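You operate a simulated robot arm through the tools that you are given. There is no shell and no other tool. Be economical: measure what you need, move in short steps, check, and stop when the job is done.

You run a simulated two-armed robot. Do the job below in one go: nothing can be reset, and whatever is moved stays where it is left.

JOB
Unplug the dryer unit and brush the dust off the cooler fins.
Fine: white plug in its holder, brush back on the desk, cooler lid shut again. Set down upright: brush. Where these are worked on the way, their far stop is far enough and under half their travel is too little: cooler lid. What is to be rubbed or washed off counts as gone when no trace of it is left.

Only the result counts: the job must be done as asked and must still hold three seconds after the hand-in. Knocking over, shifting, dropping, spilling or breaking anything else fails it. Lids that push on must go on centred and level and be pressed home; caps that screw on are set level and turned clockwise until they are tight.

ROBOT AND FRAMES
Two 7-joint arms with two-finger parallel grippers on one trunk, on a base that drives. Base frame: it is fixed to the floor where the robot stands at the start and does not move with it; the origin is under the middle of the robot, x ahead of it, y to its left, z up; the surface under the hand at the start is at about z = 84.5. Readings come in cm, degrees, newtons and seconds.
The left shoulder is at the start at [7, 16.3, 119.5], the right one opposite. With the tool pointing down near the work surface each hand reaches from about 38 to 88 cm from the robot's upright axis, wherever it stands, measured 20 degrees to its own side. Places, roughly: bowl tap [40, 70, 30]; cap key [50, 70, 80]; cooler fins [60, 50, 80]; cooler lid [60, 50, 80]; drain tap [40, 30, 10]; dryer unit [70, 40, 40]; dryer unit switch [50, 20, 50]; outlet tap [70, 60, 80]; plug holder [70, 20, 40]; purge tap [40, 70, 40]. Payload 3.43 kg a hand.
The tool frame of a hand sits at the grasp point between the pads (the TCP): z along the fingers, y along the line on which they close. The tips reach 3.4 cm beyond it. The gripper opens to 12.8 cm. The fingers are 2.4 cm wide and 1.2 cm thick; the gripper's body (4.8 by 13 cm) begins 9.6 cm behind the TCP.
Orientation is told as [roll, pitch, yaw] about the base's x, y, z axes, in that order, counted from this pose: with the fingers straight down and closing along the base's y, the tool's x points along the base's -x, its y along +y and its z along -z.

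CONTROLS
- The arms move only by the tool nudge_tool. It takes "left_increments", "right_increments" or both (then of equal length, played together; a hand with none holds still); each is a list of rows, each a list of 7 numbers: the opening, from 0 (shut) to 1 (fully open), then the shift along the base's x, y, z in cm, then the turn, a rotation vector about the base's x, y, z in degrees. In form: [[grip, dx, dy, dz, wx, wy, wz], ...]. A call has 1 to 10 rows; each row shifts and turns the commanded pose from where the row before left it. Each row takes 0.2 s and may step no farther than 5 cm and 8.6 degrees from the row before; otherwise, or with a gripper value out of range, the whole call is refused. Where a pose cannot be reached the arm comes as near as it can. A force on the tool above 70 N (or 10 N above the force at the start of the call, whichever is more), or a blocked arm, ends the call early, and 0.2 s more pass. Each finger travels about 15.3 cm/s and halts on what it meets, pressing with about 40 N; the grip force reading is that of the motor and also rises with nothing between the fingers. The clock runs only during rows and for 0.2 s after the last one: add rows that do not move to give the fingers time. The reply holds the time, the measured pose of the TCP, the force on the tool along the base axes, the opening and the grip force, in the units named above and with some noise, with the torque about the TCP (base axes, N m) and any sound that the robot's microphone picked up, and new pictures: "pictures" is both (left out), scene, wrist or none (wrist: the cameras of the hands that moved).
- Cameras (640 x 400 px; columns grow to the right, rows downward): "scene" is now at [12.91, 1.63, 140.56]; the picture's right is [0.19, -0.98, 0.00], its down [-0.71, -0.14, -0.69] and it looks along [0.68, 0.13, -0.72] (base axes); focal length 214 px, centre (320, 200). "left" rides on the left gripper at [7.6, 1.1, -16] in its tool frame; the picture's right is [-0.15, 0.99, 0.00], its down [-0.88, -0.13, -0.46] and it looks along [-0.45, -0.07, 0.89] (tool axes); focal length 234 px, centre (320, 200). "right" rides on the right gripper at [7.6, -1.1, -16] in its tool frame; the picture's right is [0.15, 0.99, 0.00], its down [-0.88, 0.13, -0.46] and it looks along [-0.45, 0.07, 0.89] (tool axes); focal length 234 px, centre (320, 200). There is no depth. A picture from a camera that has moved, and an enlarged one, comes with that camera's place and axes in the base frame and with its lens.
- raise_lower(by): slides the trunk up (or, below 0, down) by that many cm; the arms and the scene camera ride with it, the base frame stays. It gives what a move gives, with no picture.
- base_move(legs): drives the robot by 1 to 6 legs, each [ahead, left, turn to the left] in cm, cm and degrees, along the robot's own axes; the way and the turn of a leg run together, so that a leg with both is an arc; at most 150 cm and 180 degrees a leg. The arms and the cameras ride along, it lands a little off, and it stops where it bumps. It gives what a move gives, and a new picture of the scene camera.
- turn_head(pan, tilt): turns the head with the scene camera to pan (to the left, within 86 degrees either way) and tilt (down, from -29 to 69), counted from straight ahead of the robot. It gives what a move gives, and a new picture of the scene camera.
- inspect(camera, box): a new picture of the part [left, top, right, bottom] of that camera's present view, enlarged. It takes no simulated time.
- sign_off(): hands the job in; it is judged then, once.

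Go step by step. Nothing tells you exact positions but the pictures and the camera data: compare them with the known pose of the tool, close in by small moves and look again before you grip or let go. The budget is 120 turns and 260 pictures, counting those below and the enlarged ones. Unless the task says otherwise, let go and move clear before handing in, and close with one line.

The tools are called after ">>>" by a JSON object that holds its "op" and its "data". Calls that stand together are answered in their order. nudge_tool: Moves the arms, as the interface text tells. Its arguments: {"type":"object","properties":{"left_increments":{"type":"array"},"right_increments":{"type":"array"},"pictures":{"type":"string","enum":["both","scene","wrist","none"]}},"required":[]} The other tools are called the same way: raise_lower (by) slides the trunk up or down; base_move (legs) drives the base; turn_head (pan, tilt) turns the head that bears the scene camera; inspect (camera, box) takes an enlarged picture of a part of a camera's view; sign_off () hands the job in.

At the start:

```text
time: 0.0
left_tcp_pos: [52.01, 50.02, 114.69]
left_tool_rot: [-0.1, -0.1, 0.0]
left_wrist_force: [-1.0, -0.2, -1.3]
left_ft_torque: [0.06, 0.04, 0.03]
left_finger_gap: 12.79
left_gripper_force: 0.0
right_tcp_pos: [71.57, 0.07, 114.22]
right_tool_rot: [0.0, 0.0, -0.1]
right_wrist_force: [-0.5, 0.1, 0.0]
right_ft_torque: [-0.03, 0.0, -0.02]
right_finger_gap: 12.82
right_gripper_force: 0.1
trunk travel left (down, up): [-67.5, 26.5]
robot x, y, heading: [0.09, 0.09, -0.3]
head pan, tilt: [11.2, 46.3]
```

scene: 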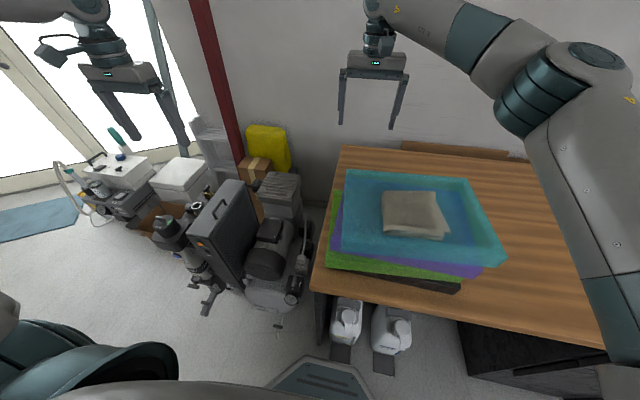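
right: 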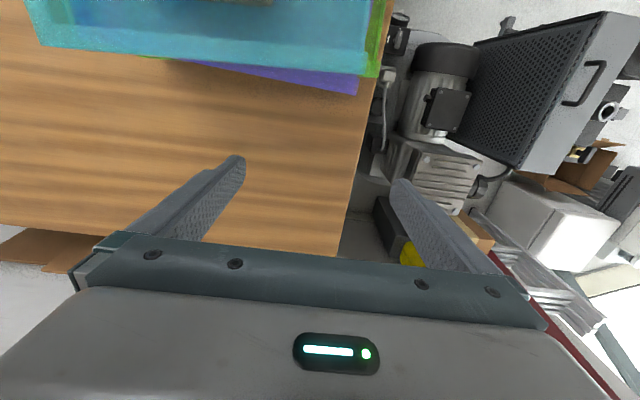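
left: 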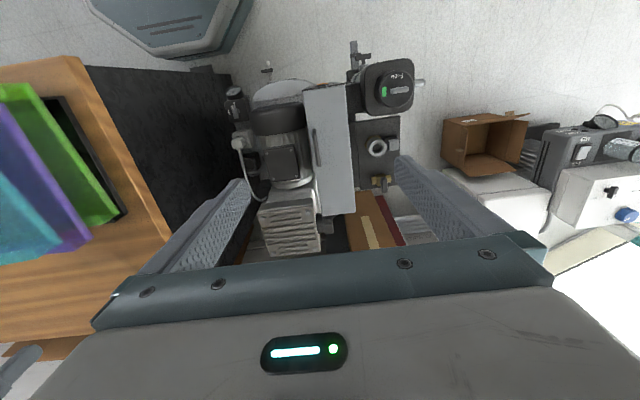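

I see a desk to the right with trays and a compressor-like unit with a panel (cooler lid) to the left of the desk. I'll look closer first.

>>> {"op": "inspect", "data": {"camera": "scene", "box": [140, 110, 340, 330]}}

>>> {"op": "inspect", "data": {"camera": "left", "box": [200, 30, 440, 270]}}

>>> {"op": "inspect", "data": {"camera": "right", "box": [340, 0, 640, 280]}}

>>> {"op": "inspect", "data": {"camera": "scene", "box": [0, 100, 220, 260]}}

```text
1.82 times, centred on (240, 220) of scene
camera zoom: at [12.91, 1.63, 140.56], right [0.19, -0.98, 0.0], down [-0.71, -0.14, -0.69], along [0.68, 0.13, -0.72], focal length 390 px, centre (466, 164)
```

zoom: 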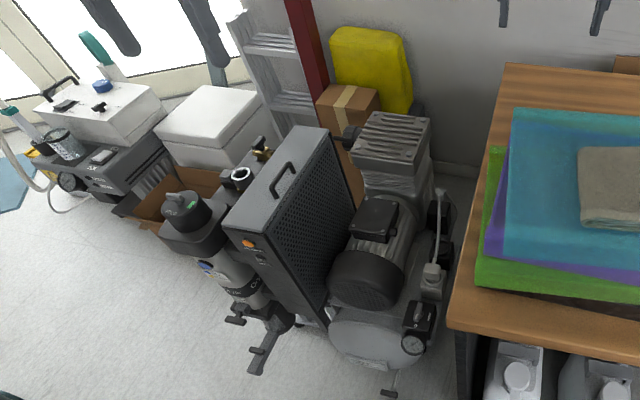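

```text
1.67 times, centred on (320, 150) of left
camera zoom: at [44.49, 51.09, 130.52], right [0.15, 0.99, 0.0], down [0.88, -0.13, 0.46], along [0.45, -0.07, -0.89], focal length 390 px, centre (320, 283)
```

zoom: 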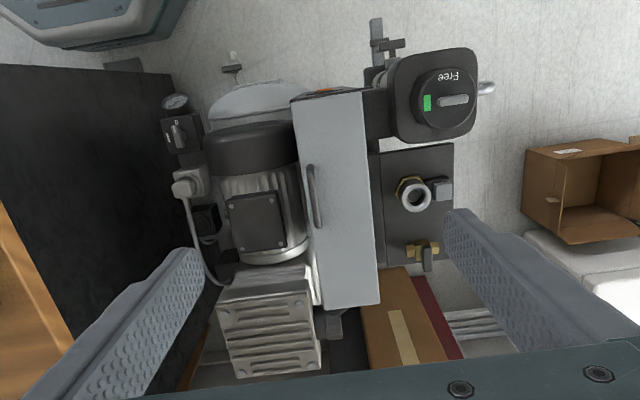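

```text
1.43 times, centred on (490, 140) of right
camera zoom: at [63.99, -0.91, 130.21], right [-0.15, 0.99, 0.0], down [0.88, 0.13, 0.46], along [0.45, 0.07, -0.89], focal length 334 px, centre (77, 286)
```

zoom: 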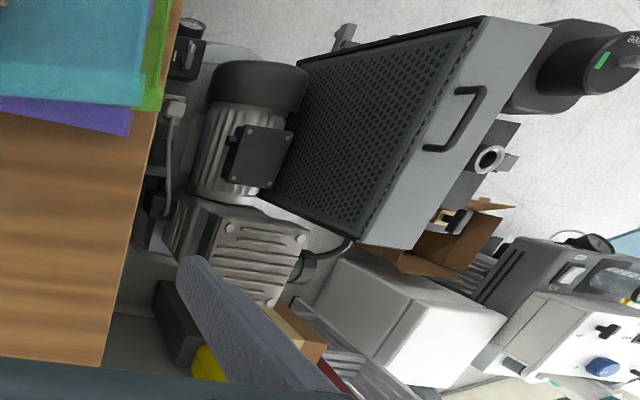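

```text
2.50 times, centred on (110, 180) of scene
camera zoom: at [12.91, 1.63, 140.56], right [0.19, -0.98, 0.0], down [-0.71, -0.14, -0.69], along [0.68, 0.13, -0.72], focal length 536 px, centre (845, 250)
```

zoom: 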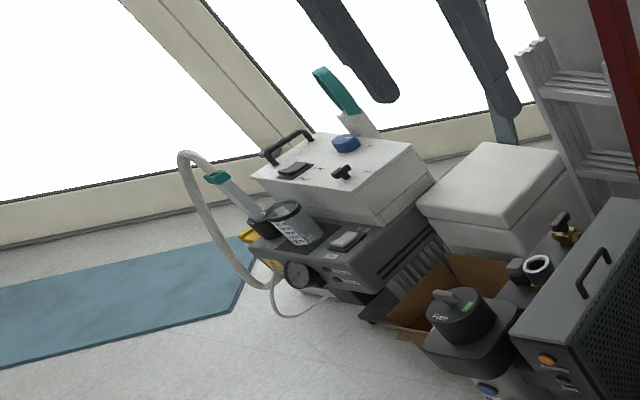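

The compressor with cooler box is between desk and window; the white plug with cable seems to be on the desk-side of it. I still need to find the brush, so I look along the desk.

>>> {"op": "turn_head", "data": {"pan": -30, "tilt": 45}}

>>> {"op": "turn_head", "data": {"pan": -80, "tilt": 40}}

>>> {"op": "turn_head", "data": {"pan": 75, "tilt": 40}}

```text
time: 1.1
left_tcp_pos: [52.12, 49.9, 114.64]
left_tool_rot: [0.1, -0.1, 0.0]
left_wrist_force: [-1.1, -1.1, 0.2]
left_ft_torque: [0.02, 0.03, 0.02]
left_finger_gap: 12.79
left_gripper_force: 0.1
right_tcp_pos: [71.5, 0.16, 114.16]
right_tool_rot: [-0.1, 0.0, -0.2]
right_wrist_force: [0.7, -0.2, -0.3]
right_ft_torque: [0.02, 0.04, 0.0]
right_finger_gap: 12.79
right_gripper_force: 0.0
trunk travel left (down, up): [-67.5, 26.5]
robot x, y, heading: [0.16, 0.18, -0.1]
head pan, tilt: [-30.0, 45.0]
camera scene: at [12.09, -3.98, 140.75], right [-0.5, -0.87, 0.0], down [-0.61, 0.35, -0.71], along [0.61, -0.35, -0.71], focal length 214 px, centre (320, 200)
```

scene: 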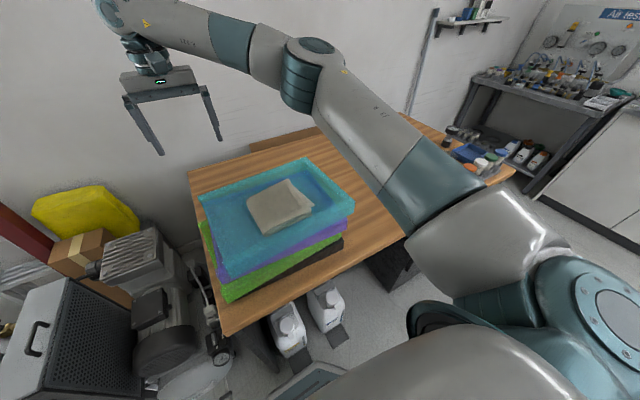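

```text
time: 2.3
left_tcp_pos: [52.19, 50.06, 114.58]
left_tool_rot: [0.0, 0.0, 0.1]
left_wrist_force: [0.5, -0.6, 0.4]
left_ft_torque: [0.01, -0.01, 0.0]
left_finger_gap: 12.81
left_gripper_force: 0.2
right_tcp_pos: [71.56, 0.1, 114.17]
right_tool_rot: [0.0, 0.0, 0.0]
right_wrist_force: [-0.4, 0.2, 0.1]
right_ft_torque: [0.01, 0.0, 0.0]
right_finger_gap: 12.8
right_gripper_force: 0.1
trunk travel left (down, up): [-67.5, 26.5]
robot x, y, heading: [-0.29, 0.11, 0.1]
head pan, tilt: [-80.0, 40.0]
camera scene: at [6.53, -8.29, 141.47], right [-0.98, -0.17, 0.0], down [-0.11, 0.63, -0.77], along [0.13, -0.75, -0.64], focal length 214 px, centre (320, 200)
```

scene: 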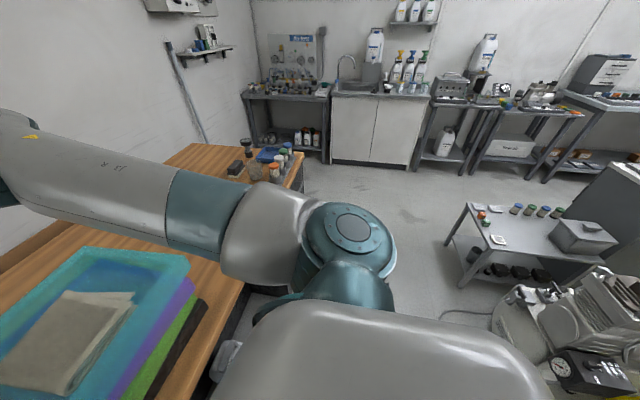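

```text
time: 4.7
left_tcp_pos: [52.12, 50.12, 114.54]
left_tool_rot: [0.0, 0.0, 0.0]
left_wrist_force: [-0.8, 0.0, -0.4]
left_ft_torque: [-0.02, -0.04, -0.01]
left_finger_gap: 12.77
left_gripper_force: 0.0
right_tcp_pos: [71.67, 0.07, 114.14]
right_tool_rot: [0.0, 0.0, 0.1]
right_wrist_force: [-0.3, 0.2, 0.7]
right_ft_torque: [-0.02, 0.01, -0.01]
right_finger_gap: 12.78
right_gripper_force: 0.0
trunk travel left (down, up): [-67.5, 26.5]
robot x, y, heading: [0.04, -0.15, 0.1]
head pan, tilt: [75.0, 40.0]
camera scene: at [7.25, 8.29, 141.47], right [0.97, -0.26, 0.0], down [-0.17, -0.62, -0.77], along [0.2, 0.74, -0.64], focal length 214 px, centre (320, 200)
```

scene: 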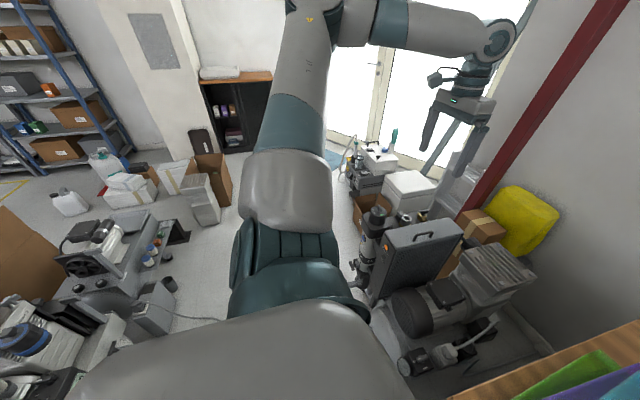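

The desk's right end carries small items; I zoom there to find the brush.

>>> {"op": "turn_head", "data": {"pan": -70, "tilt": 35}}

>>> {"op": "inspect", "data": {"camera": "scene", "box": [120, 100, 300, 220]}}

```text
time: 7.0
left_tcp_pos: [52.05, 49.95, 114.63]
left_tool_rot: [0.1, 0.0, 0.0]
left_wrist_force: [0.8, 0.1, 0.2]
left_ft_torque: [0.02, -0.01, -0.03]
left_finger_gap: 12.8
left_gripper_force: 0.1
right_tcp_pos: [71.65, 0.08, 114.16]
right_tool_rot: [0.0, 0.0, 0.0]
right_wrist_force: [0.1, 0.3, 0.2]
right_ft_torque: [0.02, 0.01, -0.01]
right_finger_gap: 12.8
right_gripper_force: 0.1
trunk travel left (down, up): [-67.5, 26.5]
robot x, y, heading: [-0.09, 0.1, 0.1]
head pan, tilt: [-70.0, 35.0]
camera scene: at [8.06, -8.2, 142.23], right [-0.94, -0.34, 0.0], down [-0.2, 0.54, -0.82], along [0.28, -0.77, -0.57], focal length 214 px, centre (320, 200)
```

scene: 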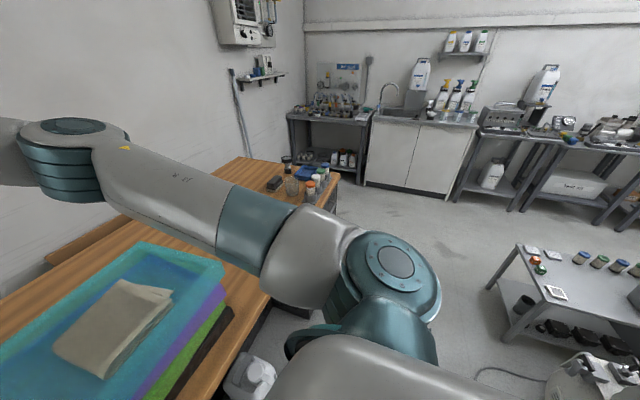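

```text
3.33 times, centred on (210, 160) of scene
camera zoom: at [8.06, -8.2, 142.23], right [-0.94, -0.34, 0.0], down [-0.2, 0.54, -0.82], along [0.28, -0.77, -0.57], focal length 715 px, centre (687, 333)
```

zoom: 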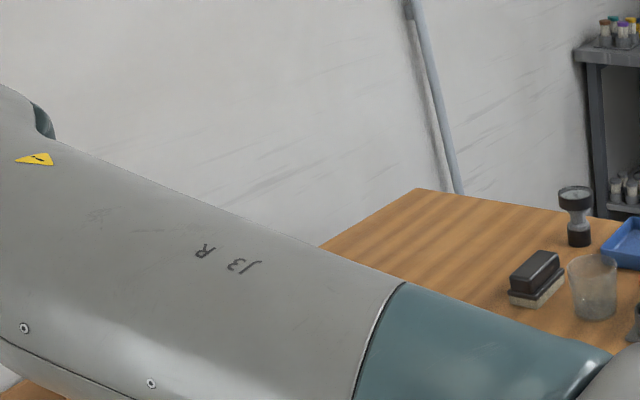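

The brush (black handle, pale bristles) stands on the right end of the desk near [61,-87,87]. Now I take a close look at the compressor.

>>> {"op": "turn_head", "data": {"pan": 30, "tilt": 58}}

>>> {"op": "inspect", "data": {"camera": "scene", "box": [260, 60, 460, 200]}}

>>> {"op": "inspect", "data": {"camera": "left", "box": [200, 70, 320, 200]}}

>>> {"op": "inspect", "data": {"camera": "right", "box": [350, 0, 470, 200]}}

```text
time: 8.7
left_tcp_pos: [52.09, 49.93, 114.67]
left_tool_rot: [0.0, 0.1, 0.0]
left_wrist_force: [-0.7, 0.1, 0.3]
left_ft_torque: [0.01, -0.03, 0.01]
left_finger_gap: 12.78
left_gripper_force: 0.1
right_tcp_pos: [71.67, 0.08, 114.23]
right_tool_rot: [0.0, 0.1, 0.0]
right_wrist_force: [-0.7, 0.7, -0.1]
right_ft_torque: [-0.02, 0.01, 0.01]
right_finger_gap: 12.8
right_gripper_force: 0.0
trunk travel left (down, up): [-67.5, 26.5]
robot x, y, heading: [-0.49, -0.12, -0.3]
head pan, tilt: [30.0, 58.0]
camera scene: at [11.02, 3.52, 139.04], right [0.5, -0.87, 0.0], down [-0.73, -0.42, -0.53], along [0.46, 0.26, -0.85], focal length 214 px, centre (320, 200)
```

scene: 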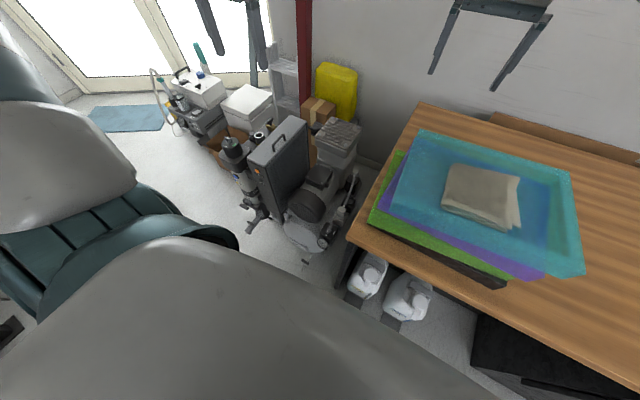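

```text
2.86 times, centred on (360, 130) of scene
camera zoom: at [11.02, 3.52, 139.04], right [0.5, -0.87, 0.0], down [-0.73, -0.42, -0.53], along [0.46, 0.26, -0.85], focal length 613 px, centre (206, 400)
```

zoom: 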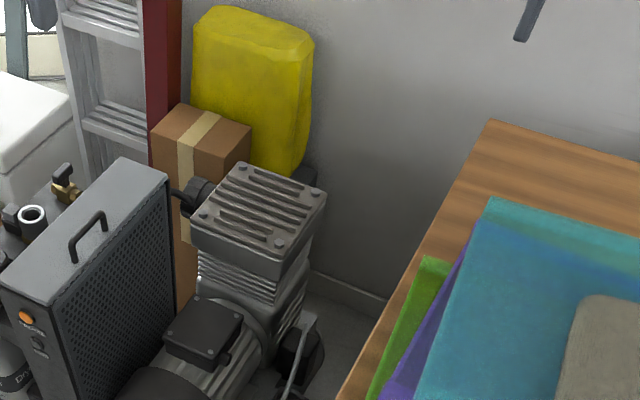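

```text
3.08 times, centred on (260, 135) of left
camera zoom: at [44.49, 51.09, 130.52], right [0.15, 0.99, 0.0], down [0.88, -0.13, 0.46], along [0.45, -0.07, -0.89], focal length 720 px, centre (505, 400)
```

zoom: 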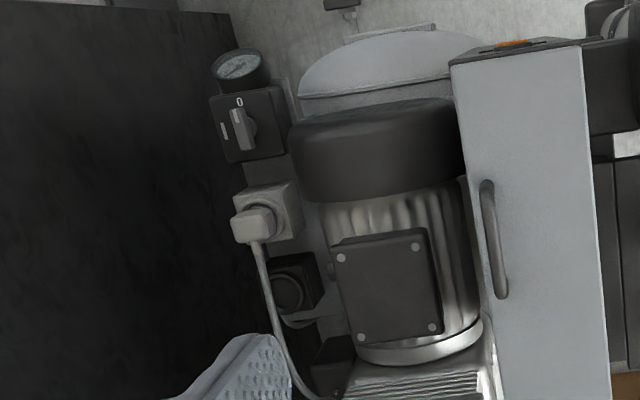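

```text
2.00 times, centred on (410, 100) of right
camera zoom: at [63.99, -0.91, 130.21], right [-0.15, 0.99, 0.0], down [0.88, 0.13, 0.46], along [0.45, 0.07, -0.89], focal length 468 px, centre (140, 400)
```

zoom: 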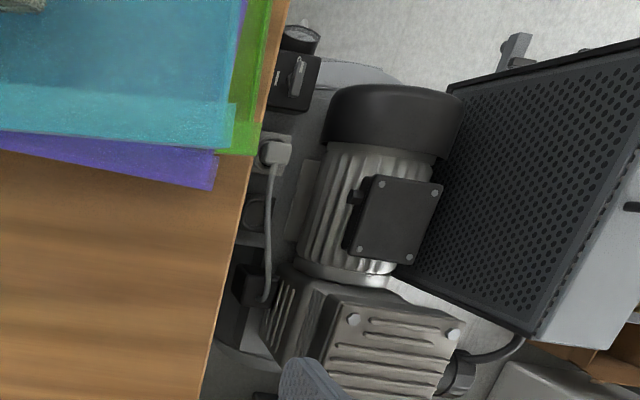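

I triangulate: plug ≈ [59.6,19.8,48], holder ≈ [68.4,19.7,45], switch ≈ [49.5,20.7,47], all facing up in the gap beside the desk. I retract the right hand and bring the left hand's camera over them.

>>> {"op": "nudge_tool", "data": {"left_increments": [[1, -1, -3, 0, 0, 0, 0], [1, -1, -3, 0, 0, 0, 0], [1, -1, -3, 0, 0, 0, 0], [1, -1, -3, 0, 0, 0, 0], [1, -1, -3, 0, 0, 0, 0], [1, -1, -3, 0, 0, 0, 0], [1, -1, -3, 0, 0, 0, 0], [1, -1, -3, 0, 0, 0, 0], [1, -1, -3, 0, 0, 0, 0], [1, -1, -3, 0, 0, 0, 0]], "right_increments": [[1, -3, -3, 1, 0, 0, 0], [1, -3, -3, 1, 0, 0, 0], [1, -3, -3, 1, 0, 0, 0], [1, -3, -3, 1, 0, 0, 0], [1, -3, -3, 1, 0, 0, 0], [1, -3, -3, 1, 0, 0, 0], [1, -3, -3, 1, 0, 0, 0], [1, -3, -3, 1, 0, 0, 0], [1, -3, -3, 1, 0, 0, 0], [1, -3, -3, 1, 0, 0, 0]], "pictures": "none"}}

>>> {"op": "inspect", "data": {"camera": "left", "box": [220, 60, 440, 260]}}

```text
time: 10.9
left_tcp_pos: [41.97, 19.73, 114.71]
left_tool_rot: [0.1, -0.1, 0.1]
left_wrist_force: [-1.0, -0.5, -0.6]
left_ft_torque: [0.01, -0.03, -0.01]
left_finger_gap: 12.8
left_gripper_force: 0.0
right_tcp_pos: [41.26, -30.18, 124.21]
right_tool_rot: [0.1, 0.1, 0.0]
right_wrist_force: [-0.6, 0.1, -0.2]
right_ft_torque: [0.01, -0.05, 0.01]
right_finger_gap: 12.82
right_gripper_force: 0.0
trunk travel left (down, up): [-67.5, 26.5]
robot x, y, heading: [0.32, -0.11, -0.1]
head pan, tilt: [30.0, 58.0]
```

```text
2.00 times, centred on (330, 160) of left
camera zoom: at [34.37, 20.69, 130.62], right [0.14, 0.99, 0.0], down [0.88, -0.13, 0.46], along [0.45, -0.06, -0.89], focal length 468 px, centre (300, 280)
```

zoom: 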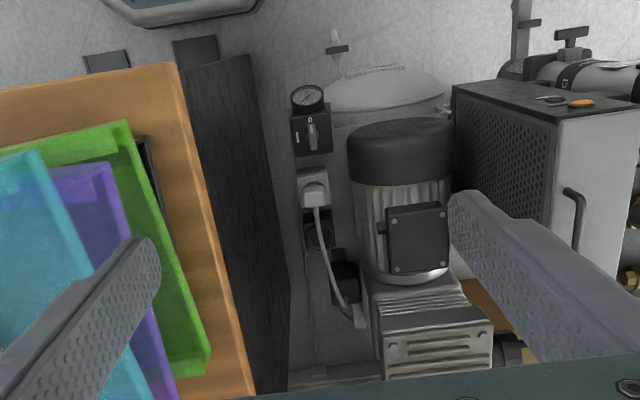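

>>> {"op": "inspect", "data": {"camera": "left", "box": [300, 95, 370, 195]}}

>>> {"op": "inspect", "data": {"camera": "left", "box": [390, 60, 490, 160]}}

```text
4.00 times, centred on (335, 145) of left
camera zoom: at [34.37, 20.69, 130.62], right [0.14, 0.99, 0.0], down [0.88, -0.13, 0.46], along [0.45, -0.06, -0.89], focal length 937 px, centre (260, 420)
```

zoom: 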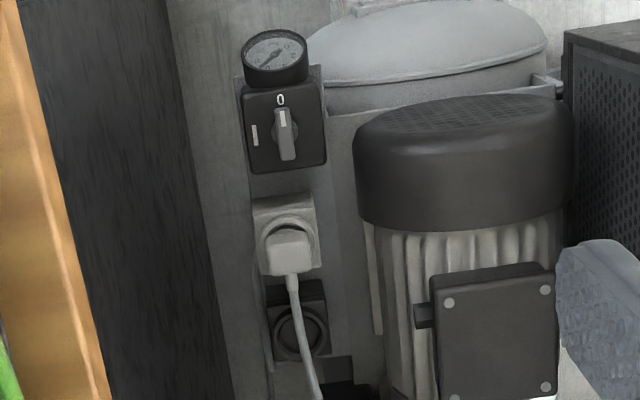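

```text
4.00 times, centred on (440, 110) of left
camera zoom: at [34.37, 20.69, 130.62], right [0.14, 0.99, 0.0], down [0.88, -0.13, 0.46], along [0.45, -0.06, -0.89], focal length 937 px, centre (-160, 560)
```

zoom: 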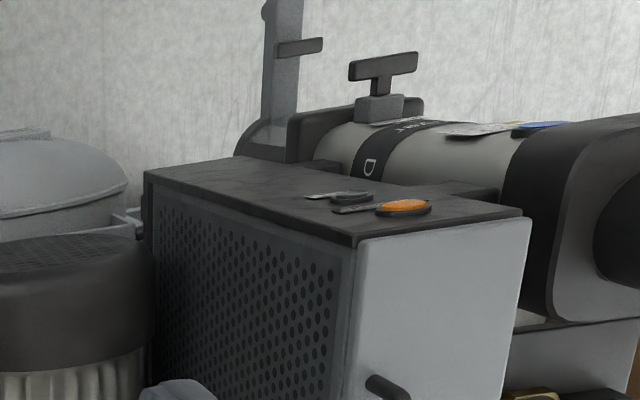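

The switch pointer is already at 0 (off). Next I tuck the right arm further back before lowering the trunk.

>>> {"op": "nudge_tool", "data": {"right_increments": [[1, -3, -2, 2, 0, 0, 0], [1, -3, -2, 2, 0, 0, 0], [1, -3, -2, 2, 0, 0, 0], [1, -3, -2, 2, 0, 0, 0], [1, -3, -2, 2, 0, 0, 0], [1, -3, -2, 2, 0, 0, 0]], "pictures": "none"}}

>>> {"op": "turn_head", "data": {"pan": -50, "tilt": 50}}

```text
time: 12.3
left_tcp_pos: [42.18, 19.76, 114.56]
left_tool_rot: [0.1, 0.0, 0.0]
left_wrist_force: [0.1, -0.4, -0.1]
left_ft_torque: [0.04, 0.02, 0.0]
left_finger_gap: 12.78
left_gripper_force: 0.1
right_tcp_pos: [26.43, -35.99, 132.68]
right_tool_rot: [-0.1, 0.1, 0.0]
right_wrist_force: [1.1, 0.4, 0.4]
right_ft_torque: [0.02, -0.01, -0.01]
right_finger_gap: 12.8
right_gripper_force: 0.1
right hand out of reach, approached as far as the arm can: row 5, 6
trunk travel left (down, up): [-67.5, 26.5]
robot x, y, heading: [-0.02, -0.03, 0.1]
head pan, tilt: [30.0, 58.0]
```

```text
time: 13.8
left_tcp_pos: [42.04, 19.8, 114.64]
left_tool_rot: [0.0, 0.1, 0.0]
left_wrist_force: [-0.3, 0.1, -0.9]
left_ft_torque: [-0.03, 0.02, 0.01]
left_finger_gap: 12.82
left_gripper_force: 0.0
right_tcp_pos: [26.38, -36.08, 132.69]
right_tool_rot: [0.0, 0.0, 0.0]
right_wrist_force: [0.1, 1.0, -0.1]
right_ft_torque: [0.01, 0.03, 0.01]
right_finger_gap: 12.82
right_gripper_force: 0.0
trunk travel left (down, up): [-67.5, 26.5]
robot x, y, heading: [0.03, 0.14, 0.2]
head pan, tilt: [-50.0, 50.0]
camera scene: at [9.99, -5.83, 140.06], right [-0.77, -0.64, 0.0], down [-0.49, 0.59, -0.64], along [0.41, -0.49, -0.77], focal length 214 px, centre (320, 200)
```

scene: 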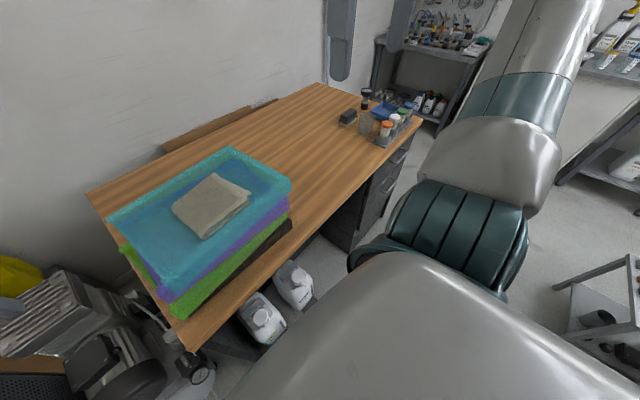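

Right arm is clear of the desk. Lowering the trunk, then checking the left arm's surroundings.

>>> {"op": "raise_lower", "data": {"by": -30}}

>>> {"op": "turn_head", "data": {"pan": 35, "tilt": 45}}

>>> {"op": "inspect", "data": {"camera": "left", "box": [220, 0, 440, 200]}}

```text
time: 16.8
left_tcp_pos: [42.13, 19.79, 84.63]
left_tool_rot: [0.0, 0.1, -0.1]
left_wrist_force: [0.6, -0.2, 0.6]
left_ft_torque: [-0.02, 0.0, 0.02]
left_finger_gap: 12.78
left_gripper_force: 0.1
right_tcp_pos: [26.32, -35.92, 102.74]
right_tool_rot: [0.0, -0.1, 0.0]
right_wrist_force: [-0.3, -0.1, 1.6]
right_ft_torque: [-0.02, -0.02, 0.01]
right_finger_gap: 12.8
right_gripper_force: 0.1
trunk travel left (down, up): [-37.5, 56.5]
robot x, y, heading: [-0.07, 0.01, 0.1]
head pan, tilt: [-50.0, 50.0]
```

```text
time: 18.4
left_tcp_pos: [42.12, 19.8, 84.57]
left_tool_rot: [0.0, 0.0, 0.0]
left_wrist_force: [0.4, -0.4, -0.4]
left_ft_torque: [0.01, 0.03, 0.0]
left_finger_gap: 12.77
left_gripper_force: 0.1
right_tcp_pos: [26.4, -36.04, 102.68]
right_tool_rot: [0.0, 0.1, 0.0]
right_wrist_force: [-0.2, 1.1, 0.6]
right_ft_torque: [-0.02, 0.05, 0.0]
right_finger_gap: 12.8
right_gripper_force: 0.0
trunk travel left (down, up): [-37.5, 56.5]
robot x, y, heading: [-0.14, -0.0, 0.0]
head pan, tilt: [35.0, 45.0]
camera scene: at [11.69, 4.71, 110.75], right [0.57, -0.82, 0.0], down [-0.58, -0.41, -0.71], along [0.58, 0.41, -0.71], focal length 214 px, centre (320, 200)
```

scene: 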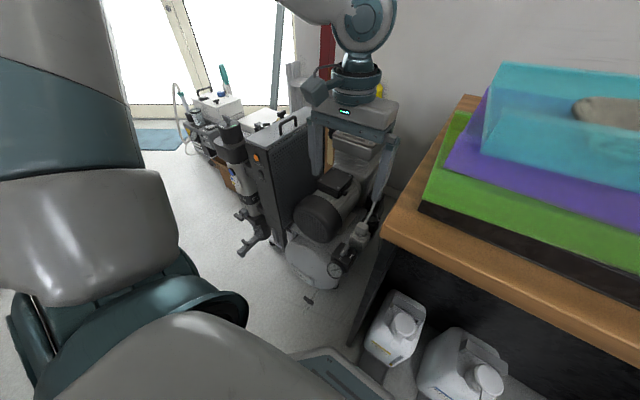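

```text
2.00 times, centred on (330, 100) of left
camera zoom: at [34.52, 20.88, 100.56], right [0.15, 0.99, 0.0], down [0.88, -0.13, 0.46], along [0.45, -0.07, -0.89], focal length 468 px, centre (300, 400)
```

zoom: 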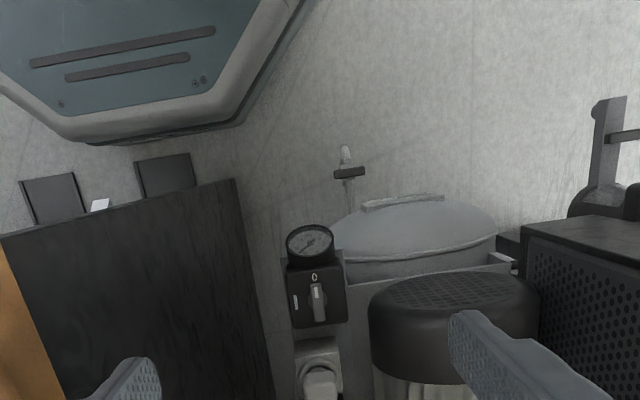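

Clear path. Moving the left hand forward above the plug.

>>> {"op": "nudge_tool", "data": {"left_increments": [[1, 3, 0, -2, 0, 0, 0], [1, 3, 0, -2, 0, 0, 0], [1, 3, 0, -2, 0, 0, 0], [1, 3, 0, -2, 0, 0, 0], [1, 3, 0, -2, 0, 0, 0]], "pictures": "wrist"}}

>>> {"op": "inspect", "data": {"camera": "left", "box": [240, 80, 400, 240]}}

```text
time: 19.6
left_tcp_pos: [57.41, 19.88, 74.56]
left_tool_rot: [0.0, 0.0, 0.2]
left_wrist_force: [0.3, -0.1, 0.1]
left_ft_torque: [0.0, 0.02, -0.02]
left_finger_gap: 12.79
left_gripper_force: 0.2
right_tcp_pos: [26.52, -36.07, 102.7]
right_tool_rot: [-0.1, 0.1, 0.0]
right_wrist_force: [0.0, -0.2, 0.8]
right_ft_torque: [0.01, 0.05, 0.03]
right_finger_gap: 12.78
right_gripper_force: 0.0
trunk travel left (down, up): [-37.5, 56.5]
robot x, y, heading: [0.17, -0.16, 0.0]
head pan, tilt: [35.0, 45.0]
camera left: at [49.84, 21.04, 90.53], right [0.15, 0.99, 0.0], down [0.88, -0.13, 0.46], along [0.45, -0.07, -0.89], focal length 234 px, centre (320, 200)
```

left: 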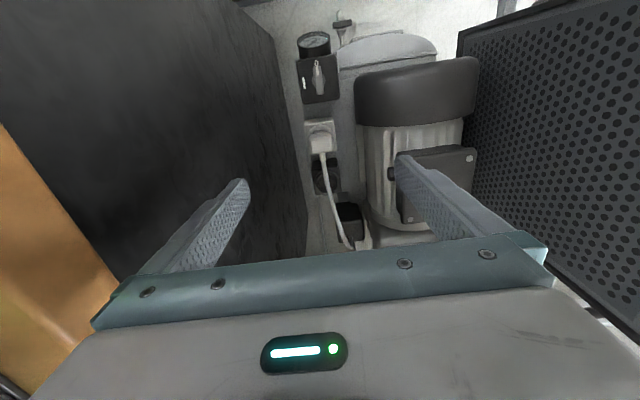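

```text
2.50 times, centred on (320, 160) of left
camera zoom: at [49.84, 21.04, 90.53], right [0.15, 0.99, 0.0], down [0.88, -0.13, 0.46], along [0.45, -0.07, -0.89], focal length 585 px, centre (320, 300)
```

zoom: 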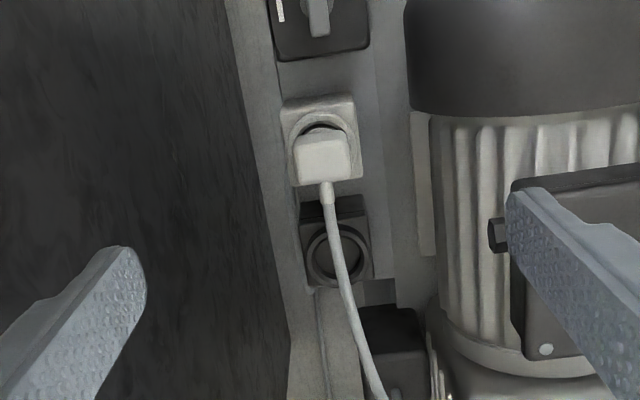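

Lowering further for a finer look at the plug.

>>> {"op": "nudge_tool", "data": {"left_increments": [[0.7, 0, 0, -4, 0, 0, 0], [0.7, 0, 0, -4, 0, 0, 0], [0.7, 0, 0, -3, 0, 0, 0]], "pictures": "none"}}

>>> {"op": "inspect", "data": {"camera": "left", "box": [240, 50, 400, 210]}}

```text
time: 20.4
left_tcp_pos: [57.18, 19.81, 63.53]
left_tool_rot: [0.0, 0.0, 0.1]
left_wrist_force: [0.2, 0.4, -0.5]
left_ft_torque: [-0.03, -0.01, 0.02]
left_finger_gap: 8.99
left_gripper_force: 0.1
right_tcp_pos: [26.37, -35.91, 102.68]
right_tool_rot: [0.0, 0.0, 0.0]
right_wrist_force: [-0.4, 0.1, -0.2]
right_ft_torque: [0.02, 0.03, -0.04]
right_finger_gap: 12.8
right_gripper_force: 0.1
trunk travel left (down, up): [-37.5, 56.5]
robot x, y, heading: [-0.07, -0.26, 0.0]
head pan, tilt: [35.0, 45.0]
```

```text
2.50 times, centred on (320, 130) of left
camera zoom: at [49.65, 20.91, 79.41], right [0.15, 0.99, 0.0], down [0.88, -0.13, 0.46], along [0.45, -0.07, -0.89], focal length 585 px, centre (320, 375)
```

zoom: 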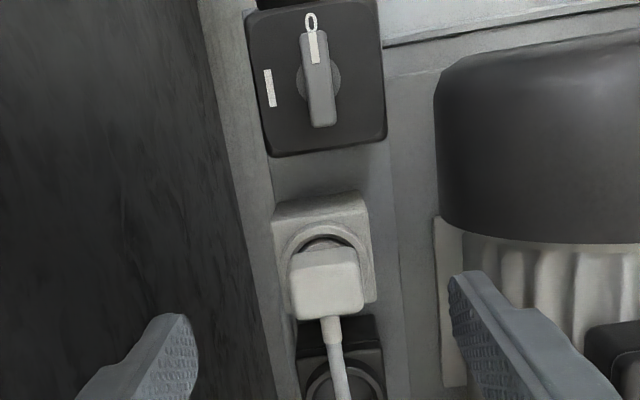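

The plug's top is at about [59.4,19.8,49.3], about 3.3 cm wide. I center over it and descend with the fingers partly open.

>>> {"op": "nudge_tool", "data": {"left_increments": [[0.5, 2.2, 0, 0, 0, 0, 0], [0.5, 0, 0, -3, 0, 0, 0], [0.5, 0, 0, -3, 0, 0, 0], [0.5, 0, 0, -2, 0, 0, 0]], "pictures": "none"}}

>>> {"op": "inspect", "data": {"camera": "left", "box": [220, 60, 420, 220]}}

>>> {"op": "inspect", "data": {"camera": "scene", "box": [290, 120, 420, 290]}}

```text
time: 21.4
left_tcp_pos: [57.04, 23.13, 58.14]
left_tool_rot: [-0.1, -0.1, 0.0]
left_wrist_force: [0.4, -0.3, 0.1]
left_ft_torque: [-0.02, 0.02, -0.03]
left_finger_gap: 6.4
left_gripper_force: 0.0
left hand out of reach, approached as far as the arm can: row 1, 2, 3, 4
right_tcp_pos: [26.43, -36.0, 102.73]
right_tool_rot: [0.1, 0.0, 0.0]
right_wrist_force: [-0.7, 0.2, 0.6]
right_ft_torque: [-0.02, -0.01, -0.02]
right_finger_gap: 12.8
right_gripper_force: 0.2
trunk travel left (down, up): [-37.5, 56.5]
robot x, y, heading: [-0.08, -0.09, 0.3]
head pan, tilt: [35.0, 45.0]
```

```text
2.50 times, centred on (320, 140) of left
camera zoom: at [49.45, 24.27, 74.07], right [0.15, 0.99, 0.0], down [0.88, -0.13, 0.46], along [0.45, -0.07, -0.89], focal length 585 px, centre (320, 350)
```

zoom: 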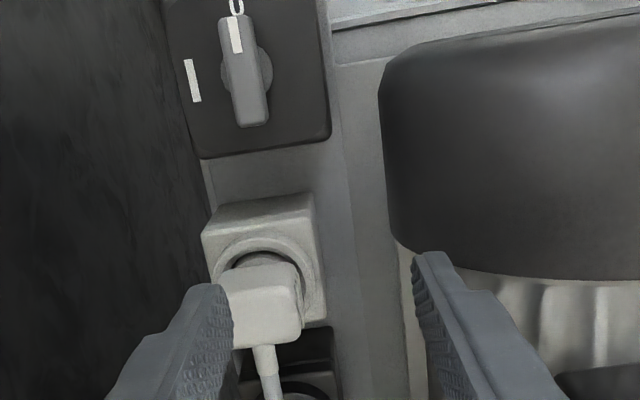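

```text
2.35 times, centred on (355, 205) of scene
camera zoom: at [11.69, 4.73, 110.75], right [0.57, -0.82, 0.0], down [-0.58, -0.41, -0.71], along [0.58, 0.41, -0.71], focal length 505 px, centre (238, 188)
```

zoom: 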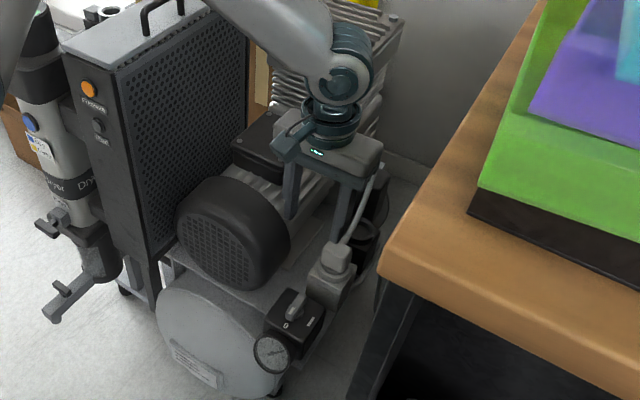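

The arm hit a reach limit and drifted sideways. I lift back up to see where reach returns.

>>> {"op": "nudge_tool", "data": {"left_increments": [[0.5, 0, 0, 4, 0, 0, 0], [0.5, 0, 0, 4, 0, 0, 0], [0.5, 0, 0, 4, 0, 0, 0], [0.5, 0, 0, 4, 0, 0, 0], [0.5, 0, 0, 4, 0, 0, 0]], "pictures": "scene"}}

```text
time: 22.6
left_tcp_pos: [56.9, 23.09, 78.57]
left_tool_rot: [0.0, 0.0, 0.0]
left_wrist_force: [0.4, -0.7, 0.1]
left_ft_torque: [0.02, -0.02, -0.01]
left_finger_gap: 6.37
left_gripper_force: 0.1
right_tcp_pos: [26.25, -36.13, 102.65]
right_tool_rot: [0.0, 0.0, 0.1]
right_wrist_force: [0.4, 0.1, -0.7]
right_ft_torque: [-0.03, -0.03, -0.02]
right_finger_gap: 12.79
right_gripper_force: 0.1
trunk travel left (down, up): [-37.5, 56.5]
robot x, y, heading: [-0.19, -0.04, -0.0]
head pan, tilt: [35.0, 45.0]
camera scene: at [11.62, 4.69, 110.75], right [0.57, -0.82, 0.0], down [-0.58, -0.41, -0.71], along [0.58, 0.41, -0.71], focal length 214 px, centre (320, 200)
```

scene: 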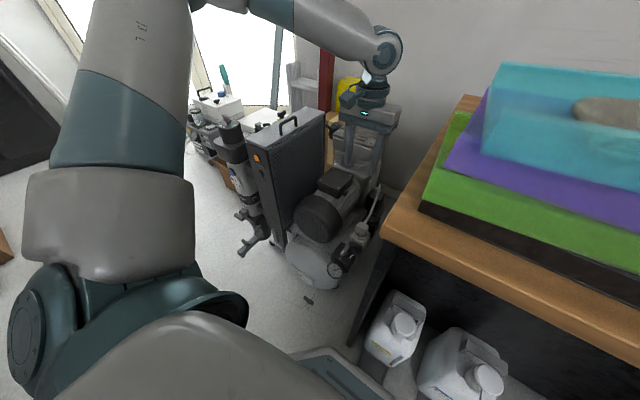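

>>> {"op": "nudge_tool", "data": {"left_increments": [[0.5, 1.2, -1.6, 0, 0, 0, 0], [0.5, 1.3, -1.6, 0, 0, 0, 0]], "pictures": "none"}}

>>> {"op": "nudge_tool", "data": {"left_increments": [[0.5, 0, 0, -4, 0, 0, 0], [0.5, 0, 0, -4, 0, 0, 0], [0.5, 0, 0, -4, 0, 0, 0], [0.5, 0, 0, -4, 0, 0, 0]], "pictures": "none"}}

```text
time: 23.2
left_tcp_pos: [59.66, 19.97, 78.25]
left_tool_rot: [0.1, 0.0, 0.1]
left_wrist_force: [0.1, -0.1, 0.7]
left_ft_torque: [0.01, 0.04, 0.01]
left_finger_gap: 6.41
left_gripper_force: 0.0
right_tcp_pos: [26.39, -36.0, 102.59]
right_tool_rot: [0.0, 0.1, 0.0]
right_wrist_force: [0.3, 0.2, -0.2]
right_ft_torque: [0.0, 0.03, 0.02]
right_finger_gap: 12.79
right_gripper_force: 0.0
trunk travel left (down, up): [-37.5, 56.5]
robot x, y, heading: [0.17, -0.04, 0.1]
head pan, tilt: [35.0, 45.0]
```

```text
time: 24.2
left_tcp_pos: [58.93, 20.86, 62.73]
left_tool_rot: [-0.2, -0.1, 0.1]
left_wrist_force: [0.3, 0.4, -0.3]
left_ft_torque: [-0.02, -0.02, 0.0]
left_finger_gap: 6.41
left_gripper_force: 0.1
left hand out of reach, approached as far as the arm can: row 4
right_tcp_pos: [26.45, -35.91, 102.72]
right_tool_rot: [0.0, -0.1, 0.0]
right_wrist_force: [-0.3, 0.2, -0.3]
right_ft_torque: [0.02, -0.03, -0.01]
right_finger_gap: 12.81
right_gripper_force: 0.0
trunk travel left (down, up): [-37.5, 56.5]
robot x, y, heading: [-0.18, -0.29, 0.3]
head pan, tilt: [35.0, 45.0]
```

Reach bottoms out at z≈63 here, so I raise the hand and lower the trunk another 18 cm.

>>> {"op": "nudge_tool", "data": {"left_increments": [[0.5, 0, 0, 4, 0, 0, 0], [0.5, 0, 0, 4, 0, 0, 0], [0.5, 0, 0, 4, 0, 0, 0], [0.5, 0, 0, 4, 0, 0, 0]], "pictures": "none"}}

>>> {"op": "raise_lower", "data": {"by": -18}}

>>> {"op": "turn_head", "data": {"pan": 45, "tilt": 25}}

>>> {"op": "turn_head", "data": {"pan": -40, "tilt": 35}}

```text
time: 25.2
left_tcp_pos: [58.77, 20.7, 78.81]
left_tool_rot: [0.1, -0.1, 0.1]
left_wrist_force: [-0.6, 0.6, 0.2]
left_ft_torque: [-0.02, -0.03, -0.01]
left_finger_gap: 6.4
left_gripper_force: 0.0
right_tcp_pos: [26.22, -36.12, 102.79]
right_tool_rot: [0.1, -0.1, 0.0]
right_wrist_force: [-0.5, 0.9, -0.4]
right_ft_torque: [0.05, -0.04, -0.02]
right_finger_gap: 12.79
right_gripper_force: 0.0
trunk travel left (down, up): [-37.5, 56.5]
robot x, y, heading: [0.01, -0.13, -0.0]
head pan, tilt: [35.0, 45.0]
```

```text
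time: 27.2
left_tcp_pos: [58.69, 20.66, 60.76]
left_tool_rot: [0.0, 0.0, 0.0]
left_wrist_force: [-0.3, -0.1, -0.5]
left_ft_torque: [-0.01, -0.01, -0.02]
left_finger_gap: 6.41
left_gripper_force: 0.0
right_tcp_pos: [26.36, -35.96, 84.78]
right_tool_rot: [0.0, 0.0, 0.0]
right_wrist_force: [0.7, -0.2, 0.3]
right_ft_torque: [-0.02, 0.01, 0.02]
right_finger_gap: 12.78
right_gripper_force: 0.0
trunk travel left (down, up): [-19.5, 74.5]
robot x, y, heading: [0.11, -0.01, 0.0]
head pan, tilt: [35.0, 45.0]
```

```text
time: 28.1
left_tcp_pos: [58.92, 20.7, 60.68]
left_tool_rot: [0.0, 0.0, 0.0]
left_wrist_force: [-0.6, 0.4, -1.0]
left_ft_torque: [0.05, -0.03, 0.0]
left_finger_gap: 6.39
left_gripper_force: 0.1
right_tcp_pos: [26.43, -35.99, 84.6]
right_tool_rot: [-0.1, 0.1, 0.1]
right_wrist_force: [-0.5, 0.0, -0.4]
right_ft_torque: [-0.01, -0.01, 0.01]
right_finger_gap: 12.8
right_gripper_force: 0.1
trunk travel left (down, up): [-19.5, 74.5]
robot x, y, heading: [-0.04, 0.03, -0.1]
head pan, tilt: [45.0, 25.0]
camera scene: at [11.54, 6.57, 95.8], right [0.71, -0.71, 0.0], down [-0.3, -0.3, -0.91], along [0.64, 0.64, -0.42], focal length 214 px, centre (320, 200)
```

scene: 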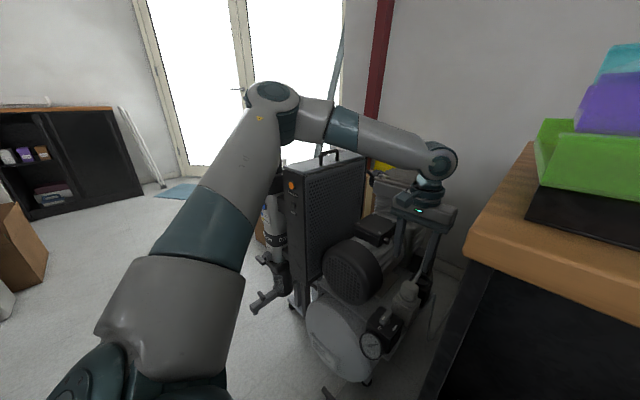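

```text
time: 29.6
left_tcp_pos: [58.77, 20.7, 60.79]
left_tool_rot: [0.1, 0.0, 0.0]
left_wrist_force: [-0.3, 0.1, -0.5]
left_ft_torque: [0.05, 0.02, 0.0]
left_finger_gap: 6.41
left_gripper_force: 0.0
right_tcp_pos: [26.3, -35.93, 84.73]
right_tool_rot: [-0.1, 0.1, 0.0]
right_wrist_force: [-0.2, 1.1, -1.1]
right_ft_torque: [-0.01, -0.01, 0.02]
right_finger_gap: 12.8
right_gripper_force: 0.0
trunk travel left (down, up): [-19.5, 74.5]
robot x, y, heading: [0.13, -0.2, 0.1]
head pan, tilt: [-40.0, 35.0]
camera scene: at [11.78, -5.6, 94.23], right [-0.64, -0.77, 0.0], down [-0.44, 0.37, -0.82], along [0.63, -0.53, -0.57], focal length 214 px, centre (320, 200)
```

scene: 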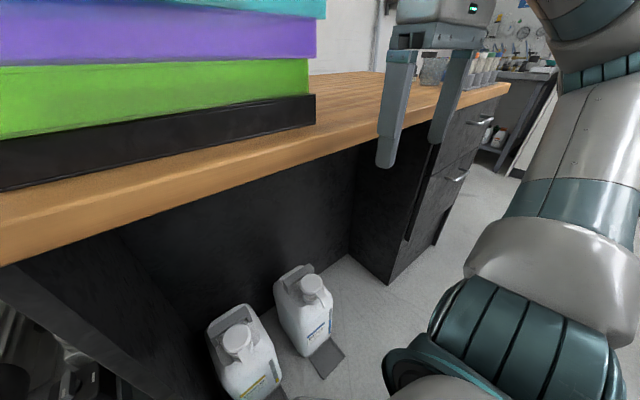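

Everything clears. Now centering over the plug and descending partway.

>>> {"op": "nudge_tool", "data": {"left_increments": [[0.5, 0.6, -0.9, 0, 0, 0, 0], [0.5, 0, 0, -3, 0, 0, 0], [0.5, 0, 0, -3, 0, 0, 0]], "pictures": "wrist"}}

>>> {"op": "turn_head", "data": {"pan": 25, "tilt": 40}}

>>> {"op": "inspect", "data": {"camera": "scene", "box": [250, 120, 400, 260]}}

```text
time: 30.4
left_tcp_pos: [59.5, 19.72, 54.82]
left_tool_rot: [0.1, 0.0, 0.2]
left_wrist_force: [-0.3, 0.1, 0.1]
left_ft_torque: [-0.01, 0.0, 0.01]
left_finger_gap: 6.4
left_gripper_force: 0.1
right_tcp_pos: [26.33, -36.02, 84.68]
right_tool_rot: [0.0, 0.0, 0.0]
right_wrist_force: [-0.3, -1.3, -0.7]
right_ft_torque: [0.04, -0.03, -0.01]
right_finger_gap: 12.83
right_gripper_force: 0.1
trunk travel left (down, up): [-19.5, 74.5]
robot x, y, heading: [0.11, 0.02, -0.1]
head pan, tilt: [-40.0, 35.0]
camera left: at [51.85, 20.84, 70.76], right [0.14, 0.99, 0.0], down [0.88, -0.13, 0.46], along [0.45, -0.07, -0.89], focal length 234 px, centre (320, 200)
```

left: 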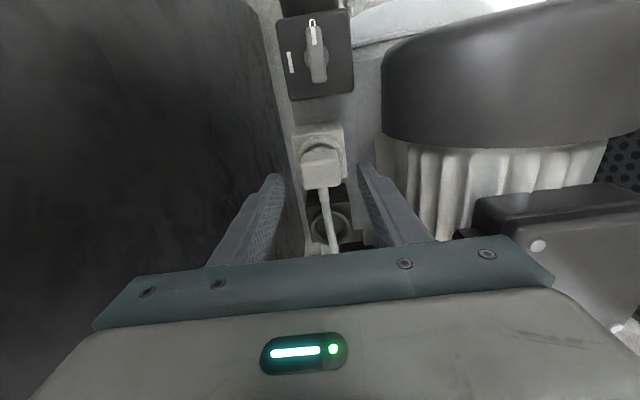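

```text
time: 31.8
left_tcp_pos: [59.28, 19.74, 54.93]
left_tool_rot: [0.0, 0.0, 0.0]
left_wrist_force: [0.0, 1.3, 0.6]
left_ft_torque: [0.03, -0.03, 0.0]
left_finger_gap: 6.39
left_gripper_force: 0.1
right_tcp_pos: [26.4, -36.09, 84.73]
right_tool_rot: [-0.1, 0.0, 0.1]
right_wrist_force: [-0.5, 0.0, -0.9]
right_ft_torque: [-0.02, -0.03, 0.01]
right_finger_gap: 12.8
right_gripper_force: 0.1
trunk travel left (down, up): [-19.5, 74.5]
robot x, y, heading: [-0.01, -0.15, 0.1]
head pan, tilt: [25.0, 40.0]
camera scene: at [12.74, 3.64, 93.47], right [0.42, -0.91, 0.0], down [-0.58, -0.27, -0.77], along [0.69, 0.32, -0.64], focal length 214 px, centre (320, 200)
```

scene: 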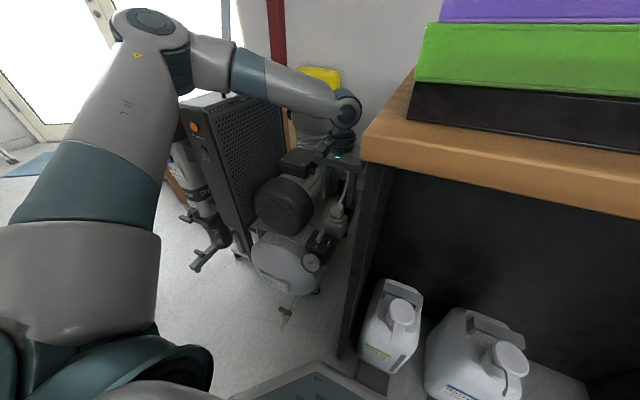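

```text
2.86 times, centred on (325, 190) of scene
camera zoom: at [12.74, 3.64, 93.47], right [0.42, -0.91, 0.0], down [-0.58, -0.27, -0.77], along [0.69, 0.32, -0.64], focal length 613 px, centre (306, 229)
```

zoom: 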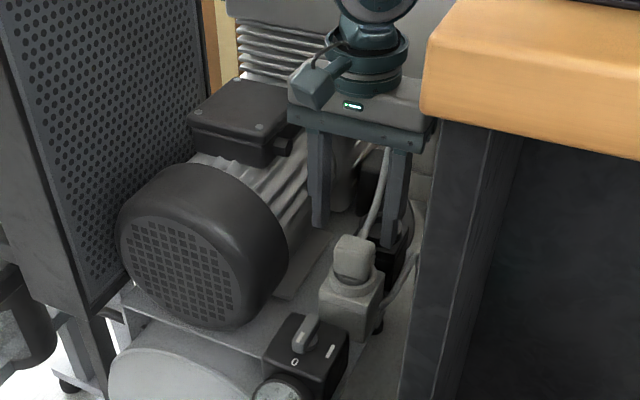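

Plug is centred between fingers. Descending the rest and closing.

>>> {"op": "nudge_tool", "data": {"left_increments": [[0.5, -0.3, 0.1, -2.5, 0, 0, 0], [0.5, 0, 0, -2, 0, 0, 0], [0.5, 0, 0, -0.8, 0, 0, 0]], "pictures": "none"}}

>>> {"op": "inspect", "data": {"camera": "left", "box": [240, 80, 400, 240]}}

>>> {"op": "inspect", "data": {"camera": "scene", "box": [290, 150, 370, 250]}}

```text
time: 32.6
left_tcp_pos: [59.26, 19.97, 49.48]
left_tool_rot: [-0.1, 0.0, 0.0]
left_wrist_force: [0.4, -0.2, -0.3]
left_ft_torque: [0.0, -0.01, 0.0]
left_finger_gap: 6.4
left_gripper_force: 0.1
right_tcp_pos: [26.41, -35.98, 84.8]
right_tool_rot: [0.0, 0.0, -0.1]
right_wrist_force: [-0.5, -0.4, -0.3]
right_ft_torque: [0.02, 0.01, -0.01]
right_finger_gap: 12.8
right_gripper_force: 0.0
trunk travel left (down, up): [-19.5, 74.5]
robot x, y, heading: [-0.18, 0.1, 0.3]
head pan, tilt: [25.0, 40.0]
```

```text
2.50 times, centred on (320, 160) of left
camera zoom: at [51.57, 21.05, 65.38], right [0.15, 0.99, 0.0], down [0.88, -0.13, 0.46], along [0.45, -0.07, -0.89], focal length 585 px, centre (320, 300)
```

zoom: 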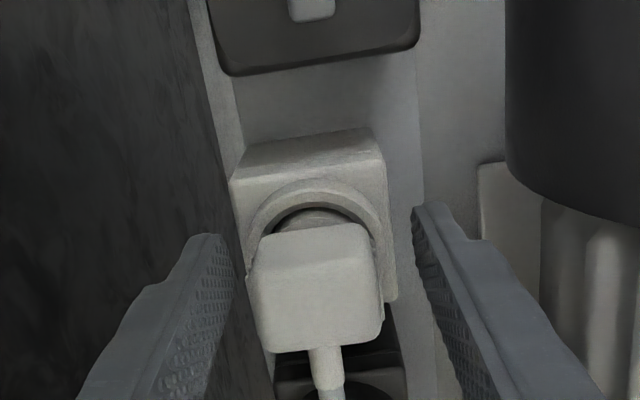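

```text
4.00 times, centred on (330, 200) of scene
camera zoom: at [12.74, 3.65, 93.47], right [0.42, -0.91, 0.0], down [-0.58, -0.27, -0.77], along [0.69, 0.32, -0.64], focal length 858 px, centre (280, 200)
```

zoom: 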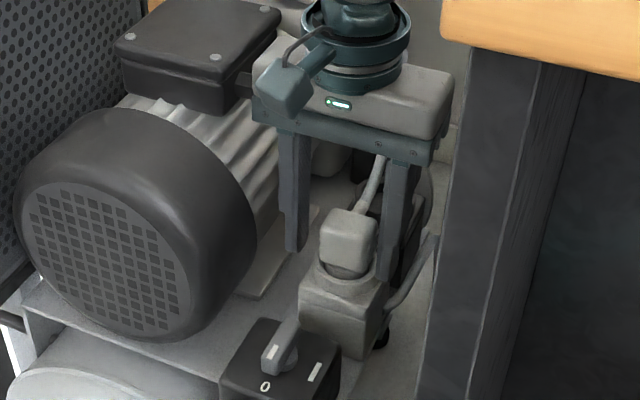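

Fingers straddle the plug body just above the socket ring. Closing.

>>> {"op": "nudge_tool", "data": {"left_increments": [[0.3, 0, -0.1, 0, 0, 0, 0], [0.15, 0, 0, 0, 0, 0, 0], [0.1, 0, 0, 0, 0, 0, 0], [0.1, 0, 0, 0, 0, 0, 0]], "pictures": "none"}}

>>> {"op": "inspect", "data": {"camera": "left", "box": [240, 80, 400, 240]}}

```text
time: 33.6
left_tcp_pos: [59.17, 19.8, 49.48]
left_tool_rot: [0.0, 0.1, -0.1]
left_wrist_force: [0.4, 0.6, 0.1]
left_ft_torque: [-0.03, 0.01, 0.0]
left_finger_gap: 3.99
left_gripper_force: 39.7
right_tcp_pos: [26.3, -36.04, 84.82]
right_tool_rot: [-0.1, -0.1, 0.0]
right_wrist_force: [0.4, 0.2, -0.7]
right_ft_torque: [-0.03, 0.03, 0.02]
right_finger_gap: 12.82
right_gripper_force: 0.0
trunk travel left (down, up): [-19.5, 74.5]
robot x, y, heading: [-0.1, -0.14, 0.3]
head pan, tilt: [25.0, 40.0]
```

```text
2.50 times, centred on (320, 160) of left
camera zoom: at [51.58, 20.89, 65.41], right [0.15, 0.99, 0.0], down [0.88, -0.13, 0.46], along [0.45, -0.07, -0.89], focal length 585 px, centre (320, 300)
```

zoom: 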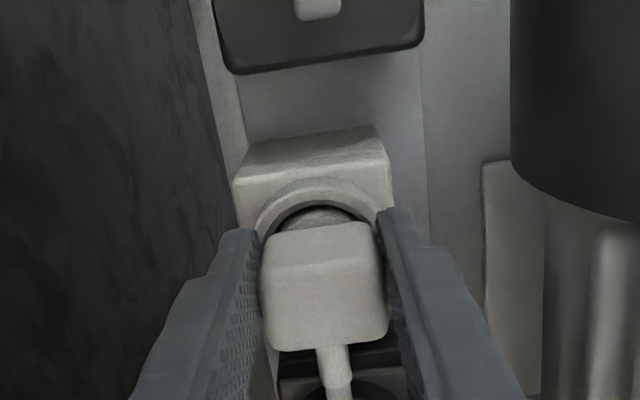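

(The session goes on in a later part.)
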